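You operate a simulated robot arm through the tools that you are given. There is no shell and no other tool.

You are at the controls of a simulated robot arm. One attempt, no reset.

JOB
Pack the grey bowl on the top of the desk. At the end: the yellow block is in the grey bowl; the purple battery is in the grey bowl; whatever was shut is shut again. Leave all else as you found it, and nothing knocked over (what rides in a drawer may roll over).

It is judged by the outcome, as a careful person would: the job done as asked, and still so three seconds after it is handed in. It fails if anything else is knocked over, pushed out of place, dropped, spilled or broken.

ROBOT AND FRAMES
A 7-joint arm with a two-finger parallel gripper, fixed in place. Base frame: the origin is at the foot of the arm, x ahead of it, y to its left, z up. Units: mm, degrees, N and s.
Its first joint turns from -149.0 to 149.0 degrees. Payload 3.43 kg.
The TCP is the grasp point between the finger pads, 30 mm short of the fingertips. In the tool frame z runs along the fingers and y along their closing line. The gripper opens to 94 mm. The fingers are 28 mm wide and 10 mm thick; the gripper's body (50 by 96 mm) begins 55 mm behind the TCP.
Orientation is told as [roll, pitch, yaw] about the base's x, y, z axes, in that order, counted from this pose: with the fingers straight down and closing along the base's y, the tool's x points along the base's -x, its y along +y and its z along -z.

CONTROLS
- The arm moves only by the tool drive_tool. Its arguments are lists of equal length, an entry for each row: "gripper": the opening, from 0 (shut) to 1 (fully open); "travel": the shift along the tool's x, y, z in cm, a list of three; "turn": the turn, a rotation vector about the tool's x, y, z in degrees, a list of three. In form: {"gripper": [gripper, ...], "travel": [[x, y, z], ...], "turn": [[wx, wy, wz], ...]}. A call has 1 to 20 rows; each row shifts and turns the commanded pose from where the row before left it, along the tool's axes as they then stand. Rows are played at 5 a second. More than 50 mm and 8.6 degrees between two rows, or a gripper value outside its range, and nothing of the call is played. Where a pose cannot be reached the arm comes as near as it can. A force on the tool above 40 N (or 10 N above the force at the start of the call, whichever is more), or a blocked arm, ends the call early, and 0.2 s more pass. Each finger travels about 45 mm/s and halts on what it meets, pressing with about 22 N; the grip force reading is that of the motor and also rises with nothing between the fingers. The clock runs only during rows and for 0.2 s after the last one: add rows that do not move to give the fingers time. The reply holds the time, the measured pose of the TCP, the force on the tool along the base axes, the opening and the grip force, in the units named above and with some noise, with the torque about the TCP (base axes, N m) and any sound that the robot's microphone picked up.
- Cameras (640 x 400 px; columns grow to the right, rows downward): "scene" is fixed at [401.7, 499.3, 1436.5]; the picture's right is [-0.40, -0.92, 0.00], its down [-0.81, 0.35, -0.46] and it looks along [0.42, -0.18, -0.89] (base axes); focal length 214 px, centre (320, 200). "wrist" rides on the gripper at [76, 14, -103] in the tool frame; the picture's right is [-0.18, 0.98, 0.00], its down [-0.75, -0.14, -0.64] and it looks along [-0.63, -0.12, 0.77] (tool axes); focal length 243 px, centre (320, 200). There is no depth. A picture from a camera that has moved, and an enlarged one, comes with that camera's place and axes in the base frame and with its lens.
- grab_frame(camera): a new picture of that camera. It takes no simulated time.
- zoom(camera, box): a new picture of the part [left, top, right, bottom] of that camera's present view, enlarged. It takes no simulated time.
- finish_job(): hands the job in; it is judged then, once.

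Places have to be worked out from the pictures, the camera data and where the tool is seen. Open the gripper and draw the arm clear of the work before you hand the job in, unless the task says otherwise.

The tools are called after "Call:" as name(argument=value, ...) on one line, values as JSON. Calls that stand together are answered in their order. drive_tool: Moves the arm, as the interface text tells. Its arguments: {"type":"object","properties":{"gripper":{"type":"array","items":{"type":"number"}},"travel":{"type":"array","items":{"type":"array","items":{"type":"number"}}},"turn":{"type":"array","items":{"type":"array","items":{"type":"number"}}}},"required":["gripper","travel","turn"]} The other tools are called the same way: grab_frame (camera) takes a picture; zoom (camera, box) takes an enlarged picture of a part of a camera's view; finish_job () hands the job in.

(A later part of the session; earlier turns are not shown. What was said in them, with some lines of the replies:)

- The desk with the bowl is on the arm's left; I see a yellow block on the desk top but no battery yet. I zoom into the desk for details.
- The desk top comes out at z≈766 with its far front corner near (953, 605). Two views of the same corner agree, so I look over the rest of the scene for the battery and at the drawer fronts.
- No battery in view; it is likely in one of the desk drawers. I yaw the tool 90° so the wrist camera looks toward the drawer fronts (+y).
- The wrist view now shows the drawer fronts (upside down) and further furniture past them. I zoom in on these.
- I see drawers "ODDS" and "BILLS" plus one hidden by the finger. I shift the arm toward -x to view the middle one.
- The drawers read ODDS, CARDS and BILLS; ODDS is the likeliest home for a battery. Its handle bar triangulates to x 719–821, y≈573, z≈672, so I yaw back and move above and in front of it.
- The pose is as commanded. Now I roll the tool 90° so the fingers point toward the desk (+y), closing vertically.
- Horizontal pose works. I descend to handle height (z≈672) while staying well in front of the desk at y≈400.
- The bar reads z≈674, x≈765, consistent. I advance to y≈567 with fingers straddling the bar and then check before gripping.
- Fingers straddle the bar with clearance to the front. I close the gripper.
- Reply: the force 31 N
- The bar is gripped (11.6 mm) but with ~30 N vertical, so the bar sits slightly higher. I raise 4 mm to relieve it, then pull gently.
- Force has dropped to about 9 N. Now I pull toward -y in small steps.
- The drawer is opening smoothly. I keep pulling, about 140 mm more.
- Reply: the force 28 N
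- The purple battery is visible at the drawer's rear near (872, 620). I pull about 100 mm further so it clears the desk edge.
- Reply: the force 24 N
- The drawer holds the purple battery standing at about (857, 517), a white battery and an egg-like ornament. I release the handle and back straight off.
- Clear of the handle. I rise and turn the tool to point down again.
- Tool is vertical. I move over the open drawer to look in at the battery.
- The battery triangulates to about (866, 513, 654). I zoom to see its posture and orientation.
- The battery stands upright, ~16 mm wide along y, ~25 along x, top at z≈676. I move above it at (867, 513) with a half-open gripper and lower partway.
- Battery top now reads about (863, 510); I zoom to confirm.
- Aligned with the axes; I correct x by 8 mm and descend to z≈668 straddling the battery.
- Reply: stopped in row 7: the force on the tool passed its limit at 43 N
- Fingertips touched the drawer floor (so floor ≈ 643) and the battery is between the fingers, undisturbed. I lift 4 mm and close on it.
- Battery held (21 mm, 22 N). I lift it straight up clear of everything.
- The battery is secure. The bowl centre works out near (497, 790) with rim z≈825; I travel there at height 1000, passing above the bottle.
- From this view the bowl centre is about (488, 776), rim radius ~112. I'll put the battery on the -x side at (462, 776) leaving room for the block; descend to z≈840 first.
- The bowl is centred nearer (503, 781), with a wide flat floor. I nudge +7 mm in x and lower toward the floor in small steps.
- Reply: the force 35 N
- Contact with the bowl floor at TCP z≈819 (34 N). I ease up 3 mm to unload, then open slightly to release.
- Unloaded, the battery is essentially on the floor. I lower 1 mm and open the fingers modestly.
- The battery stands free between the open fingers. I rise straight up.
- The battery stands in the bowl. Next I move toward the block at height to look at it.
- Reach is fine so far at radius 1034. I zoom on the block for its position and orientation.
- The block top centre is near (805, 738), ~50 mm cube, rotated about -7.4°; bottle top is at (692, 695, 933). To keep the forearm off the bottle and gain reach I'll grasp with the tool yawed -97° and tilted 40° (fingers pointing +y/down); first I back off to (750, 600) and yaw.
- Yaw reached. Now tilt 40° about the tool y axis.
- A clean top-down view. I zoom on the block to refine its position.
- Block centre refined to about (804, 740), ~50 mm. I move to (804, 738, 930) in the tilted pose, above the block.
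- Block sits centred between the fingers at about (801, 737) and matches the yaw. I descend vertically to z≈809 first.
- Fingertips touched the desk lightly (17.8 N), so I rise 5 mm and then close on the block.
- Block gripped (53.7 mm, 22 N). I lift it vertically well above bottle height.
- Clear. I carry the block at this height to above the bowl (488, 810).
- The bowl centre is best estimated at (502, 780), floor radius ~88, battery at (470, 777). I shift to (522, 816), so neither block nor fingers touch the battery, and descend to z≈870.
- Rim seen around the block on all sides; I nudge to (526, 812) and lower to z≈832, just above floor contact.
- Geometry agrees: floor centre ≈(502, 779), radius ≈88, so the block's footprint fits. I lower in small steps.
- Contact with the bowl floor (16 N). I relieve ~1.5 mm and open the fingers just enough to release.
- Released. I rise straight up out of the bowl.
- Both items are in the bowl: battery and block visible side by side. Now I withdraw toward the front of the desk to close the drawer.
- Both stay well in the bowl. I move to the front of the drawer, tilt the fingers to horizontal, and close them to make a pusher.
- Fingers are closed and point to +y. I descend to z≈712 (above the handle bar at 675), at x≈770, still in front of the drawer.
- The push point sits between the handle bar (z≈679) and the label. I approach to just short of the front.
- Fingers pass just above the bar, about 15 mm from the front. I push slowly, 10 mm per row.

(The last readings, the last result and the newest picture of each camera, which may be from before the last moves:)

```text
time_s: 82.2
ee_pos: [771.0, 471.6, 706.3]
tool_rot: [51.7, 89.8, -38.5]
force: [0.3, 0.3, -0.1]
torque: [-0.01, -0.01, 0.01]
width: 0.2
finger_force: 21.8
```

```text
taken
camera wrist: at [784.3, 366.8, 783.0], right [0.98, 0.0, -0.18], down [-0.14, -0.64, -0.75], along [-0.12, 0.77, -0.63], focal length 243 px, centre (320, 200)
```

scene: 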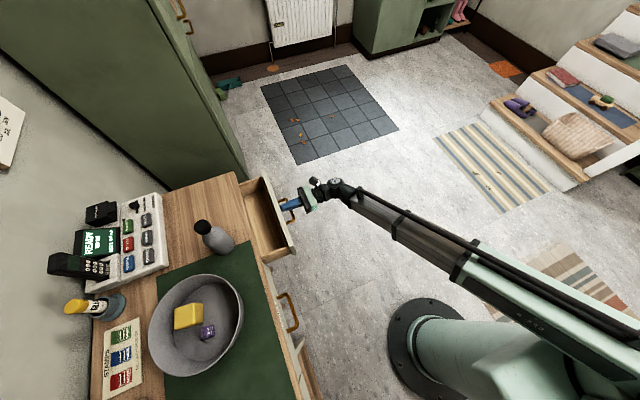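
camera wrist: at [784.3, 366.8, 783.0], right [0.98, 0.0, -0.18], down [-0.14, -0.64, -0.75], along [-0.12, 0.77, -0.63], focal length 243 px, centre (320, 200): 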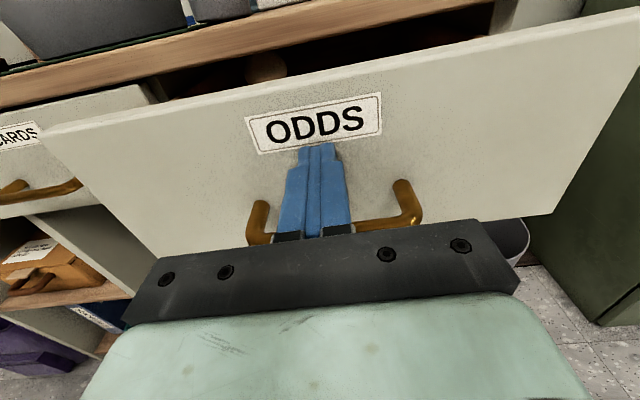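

The drawer is closing smoothly (tips at y≈502). I continue at the same pace, slowing near the end.

Call:
drive_tool(gripper=[0, 0, 0, 0, 0, 0, 0, 0, 0, 0, 0, 0, 0, 0], travel=[[0, 0, 1], [0, 0, 1], [0, 0, 1], [0, 0, 1], [0, 0, 1], [0, 0, 1], [0, 0, 1], [0, 0, 1], [0, 0, 0.8], [0, 0, 0.6], [0, 0, 0.5], [0, 0, 0.4], [0, 0, 0.3], [0, 0, 0]], turn=[[0, 0, 0], [0, 0, 0], [0, 0, 0], [0, 0, 0], [0, 0, 0], [0, 0, 0], [0, 0, 0], [0, 0, 0], [0, 0, 0], [0, 0, 0], [0, 0, 0], [0, 0, 0], [0, 0, 0], [0, 0, 0]])

Call:
grab_frame(camera="wrist")

Call:
zoom(camera="scene", box=[200, 160, 340, 300])

```text
time_s: 85.2
ee_pos: [771.2, 576.7, 706.4]
tool_rot: [52.5, 89.8, -37.6]
force: [0.7, -0.4, -0.1]
torque: [0.02, -0.01, 0.0]
width: 0.1
finger_force: 22.1
```

```text
taken
camera wrist: at [785.4, 472.4, 783.1], right [0.98, 0.0, -0.18], down [-0.14, -0.64, -0.75], along [-0.11, 0.77, -0.63], focal length 243 px, centre (320, 200)
```

wrist: 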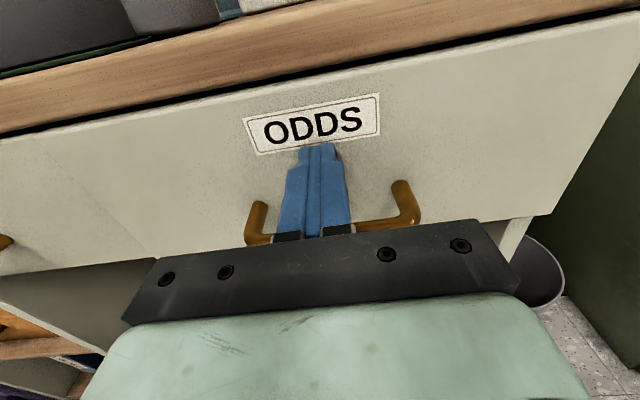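

```text
2.86 times, centred on (270, 230) of scene
camera zoom: at [401.7, 499.3, 1436.5], right [-0.4, -0.92, 0.0], down [-0.81, 0.35, -0.46], along [0.42, -0.18, -0.89], focal length 613 px, centre (463, 114)
```

zoom: 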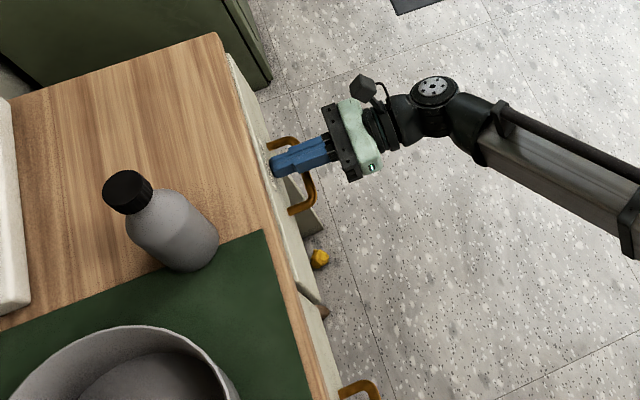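

Nearly shut. I continue in 3 mm steps until it meets its stop.

Call:
drive_tool(gripper=[0, 0, 0, 0, 0, 0, 0, 0], travel=[[0, 0, 0.3], [0, 0, 0.3], [0, 0, 0.3], [0, 0, 0.3], [0, 0, 0.3], [0, 0, 0.3], [0, 0, 0.3], [0, 0, 0]], turn=[[0, 0, 0], [0, 0, 0], [0, 0, 0], [0, 0, 0], [0, 0, 0], [0, 0, 0], [0, 0, 0], [0, 0, 0]])

Call:
grab_frame(camera="wrist")

```text
time_s: 86.3
ee_pos: [771.7, 583.5, 706.7]
tool_rot: [54.1, 89.9, -36.0]
force: [-0.5, -10.6, 0.9]
torque: [0.09, 0.01, 0.05]
width: 0.0
finger_force: 21.8
stopped in row 5: the force on the tool passed its limit at 47 N (the readings are from after the stop); the commanded pose is now the measured one
```

```text
taken
camera wrist: at [785.1, 479.2, 783.4], right [0.98, 0.0, -0.18], down [-0.14, -0.64, -0.75], along [-0.11, 0.77, -0.63], focal length 243 px, centre (320, 200)
```

wrist: 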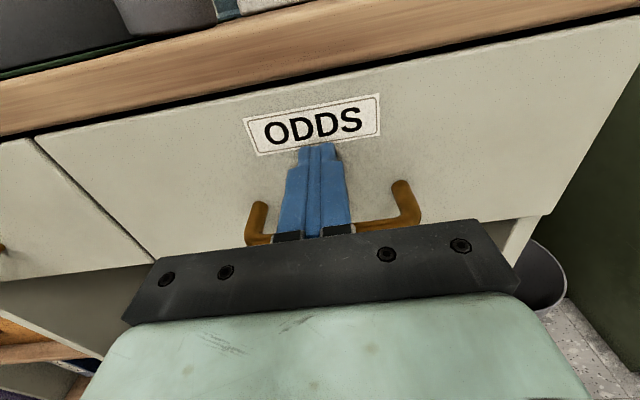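

The drawer met its stop and looks flush with its neighbour. I back straight off, then raise and open the gripper.

Call:
drive_tool(gripper=[0, 0, 0, 0, 0, 0, 0.5, 1, 1, 1, 1, 1], travel=[[0, 0, -1], [0, 0, -3], [0, 0, -4], [0, 0, -4], [0, 0, -4.5], [0, 0, -4.5], [0, 0, -4.5], [0, 0, -4.5], [4, 0, 0], [4, 0, 0], [4, 0, 0], [0, 0, 0]], turn=[[0, 0, 0], [0, 0, 0], [0, 0, 0], [0, 0, 0], [0, 0, 0], [0, 0, 0], [0, 0, 0], [0, 0, 0], [0, 0, 0], [0, 0, 0], [0, 0, 0], [0, 0, 0]])

Call:
grab_frame(camera="scene")

Call:
grab_frame(camera="wrist")

Call:
zoom(camera="scene", box=[130, 160, 310, 400])

```text
time_s: 88.9
ee_pos: [771.6, 284.2, 828.1]
tool_rot: [41.7, 89.8, -48.5]
force: [0.3, 0.1, 0.5]
torque: [0.06, -0.02, -0.01]
width: 94.1
finger_force: 0.1
```

```text
taken
```

scene: 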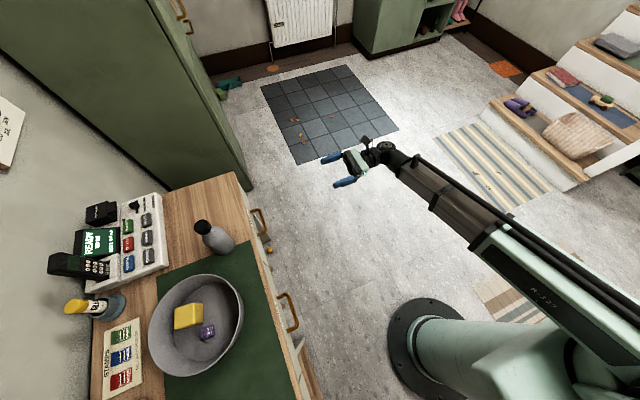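

```text
taken
camera wrist: at [785.1, 180.2, 905.4], right [0.98, 0.0, -0.18], down [-0.14, -0.64, -0.75], along [-0.11, 0.77, -0.63], focal length 243 px, centre (320, 200)
```

wrist: 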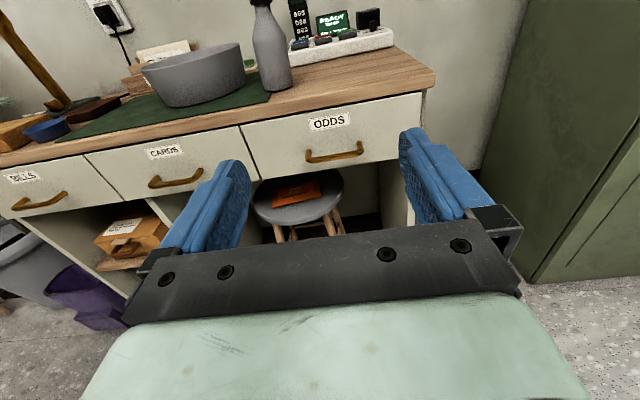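

```text
1.67 times, centred on (220, 280) of scene
camera zoom: at [401.7, 499.3, 1436.5], right [-0.4, -0.92, 0.0], down [-0.81, 0.35, -0.46], along [0.42, -0.18, -0.89], focal length 358 px, centre (487, 67)
```

zoom: 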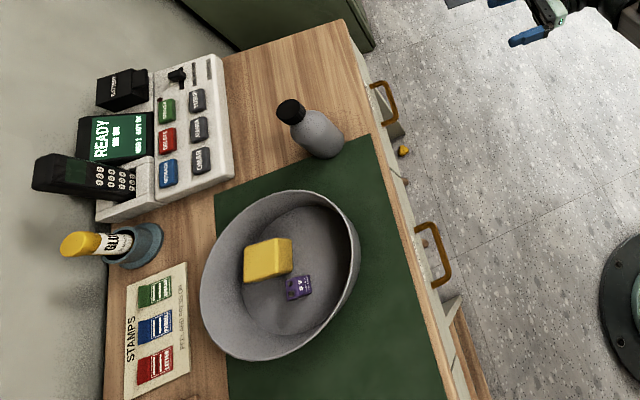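

The drawer looks shut and both items are in the bowl. I make a last check of the drawer gap against the opening picture.

Call:
zoom(camera="scene", box=[160, 170, 280, 270])

Call:
zoom(camera="wrist", box=[200, 60, 440, 210])

```text
4.00 times, centred on (220, 220) of scene
camera zoom: at [401.7, 499.3, 1436.5], right [-0.4, -0.92, 0.0], down [-0.81, 0.35, -0.46], along [0.42, -0.18, -0.89], focal length 858 px, centre (720, 120)
```

zoom: 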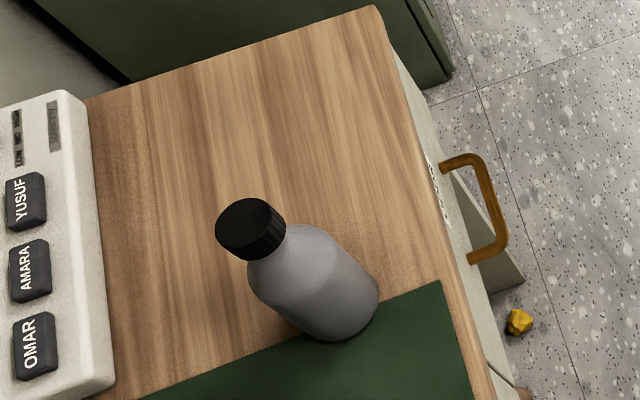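

```text
2.67 times, centred on (320, 135) of wrist
camera zoom: at [785.1, 180.2, 905.4], right [0.98, 0.0, -0.18], down [-0.14, -0.64, -0.75], along [-0.11, 0.77, -0.63], focal length 647 px, centre (320, 373)
```

zoom: 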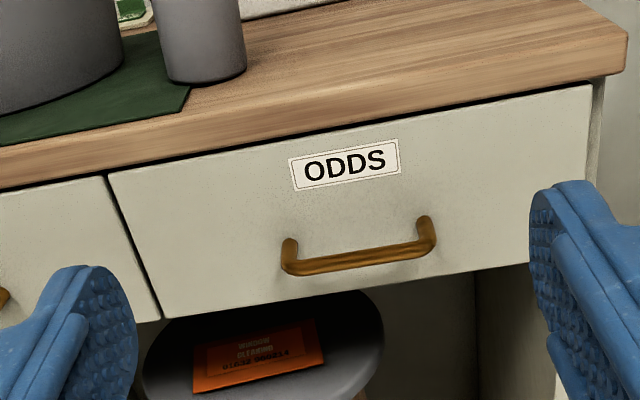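

The handle and bottle sit at the same pixels as in the first picture, so the drawer is fully shut and nothing else has moved. The arm is clear and the gripper open, so I hand in the job.

Call:
finish_job()

```text
The job is handed in.
```

The yellow block and the purple battery are both in the grey bowl. I handed the job in with the gripper open and the arm clear of the desk.

- **Battery:** it was in the ODDS drawer, standing upright. I opened the drawer, took only the purple battery, and set it upright in the bowl.
- **Block:** I lifted it from the desk top and set it beside the battery without touching the bottle next to it.
- **Drawer:** I pushed ODDS shut until it met its stop. Its handle is back where it was in the first picture, and the front is flush with the CARDS drawer. The white battery and the egg-shaped ornament are still inside. I couldn't see whether they shifted while it closed.
- **Everything else:** the last pictures show nothing knocked over or moved.
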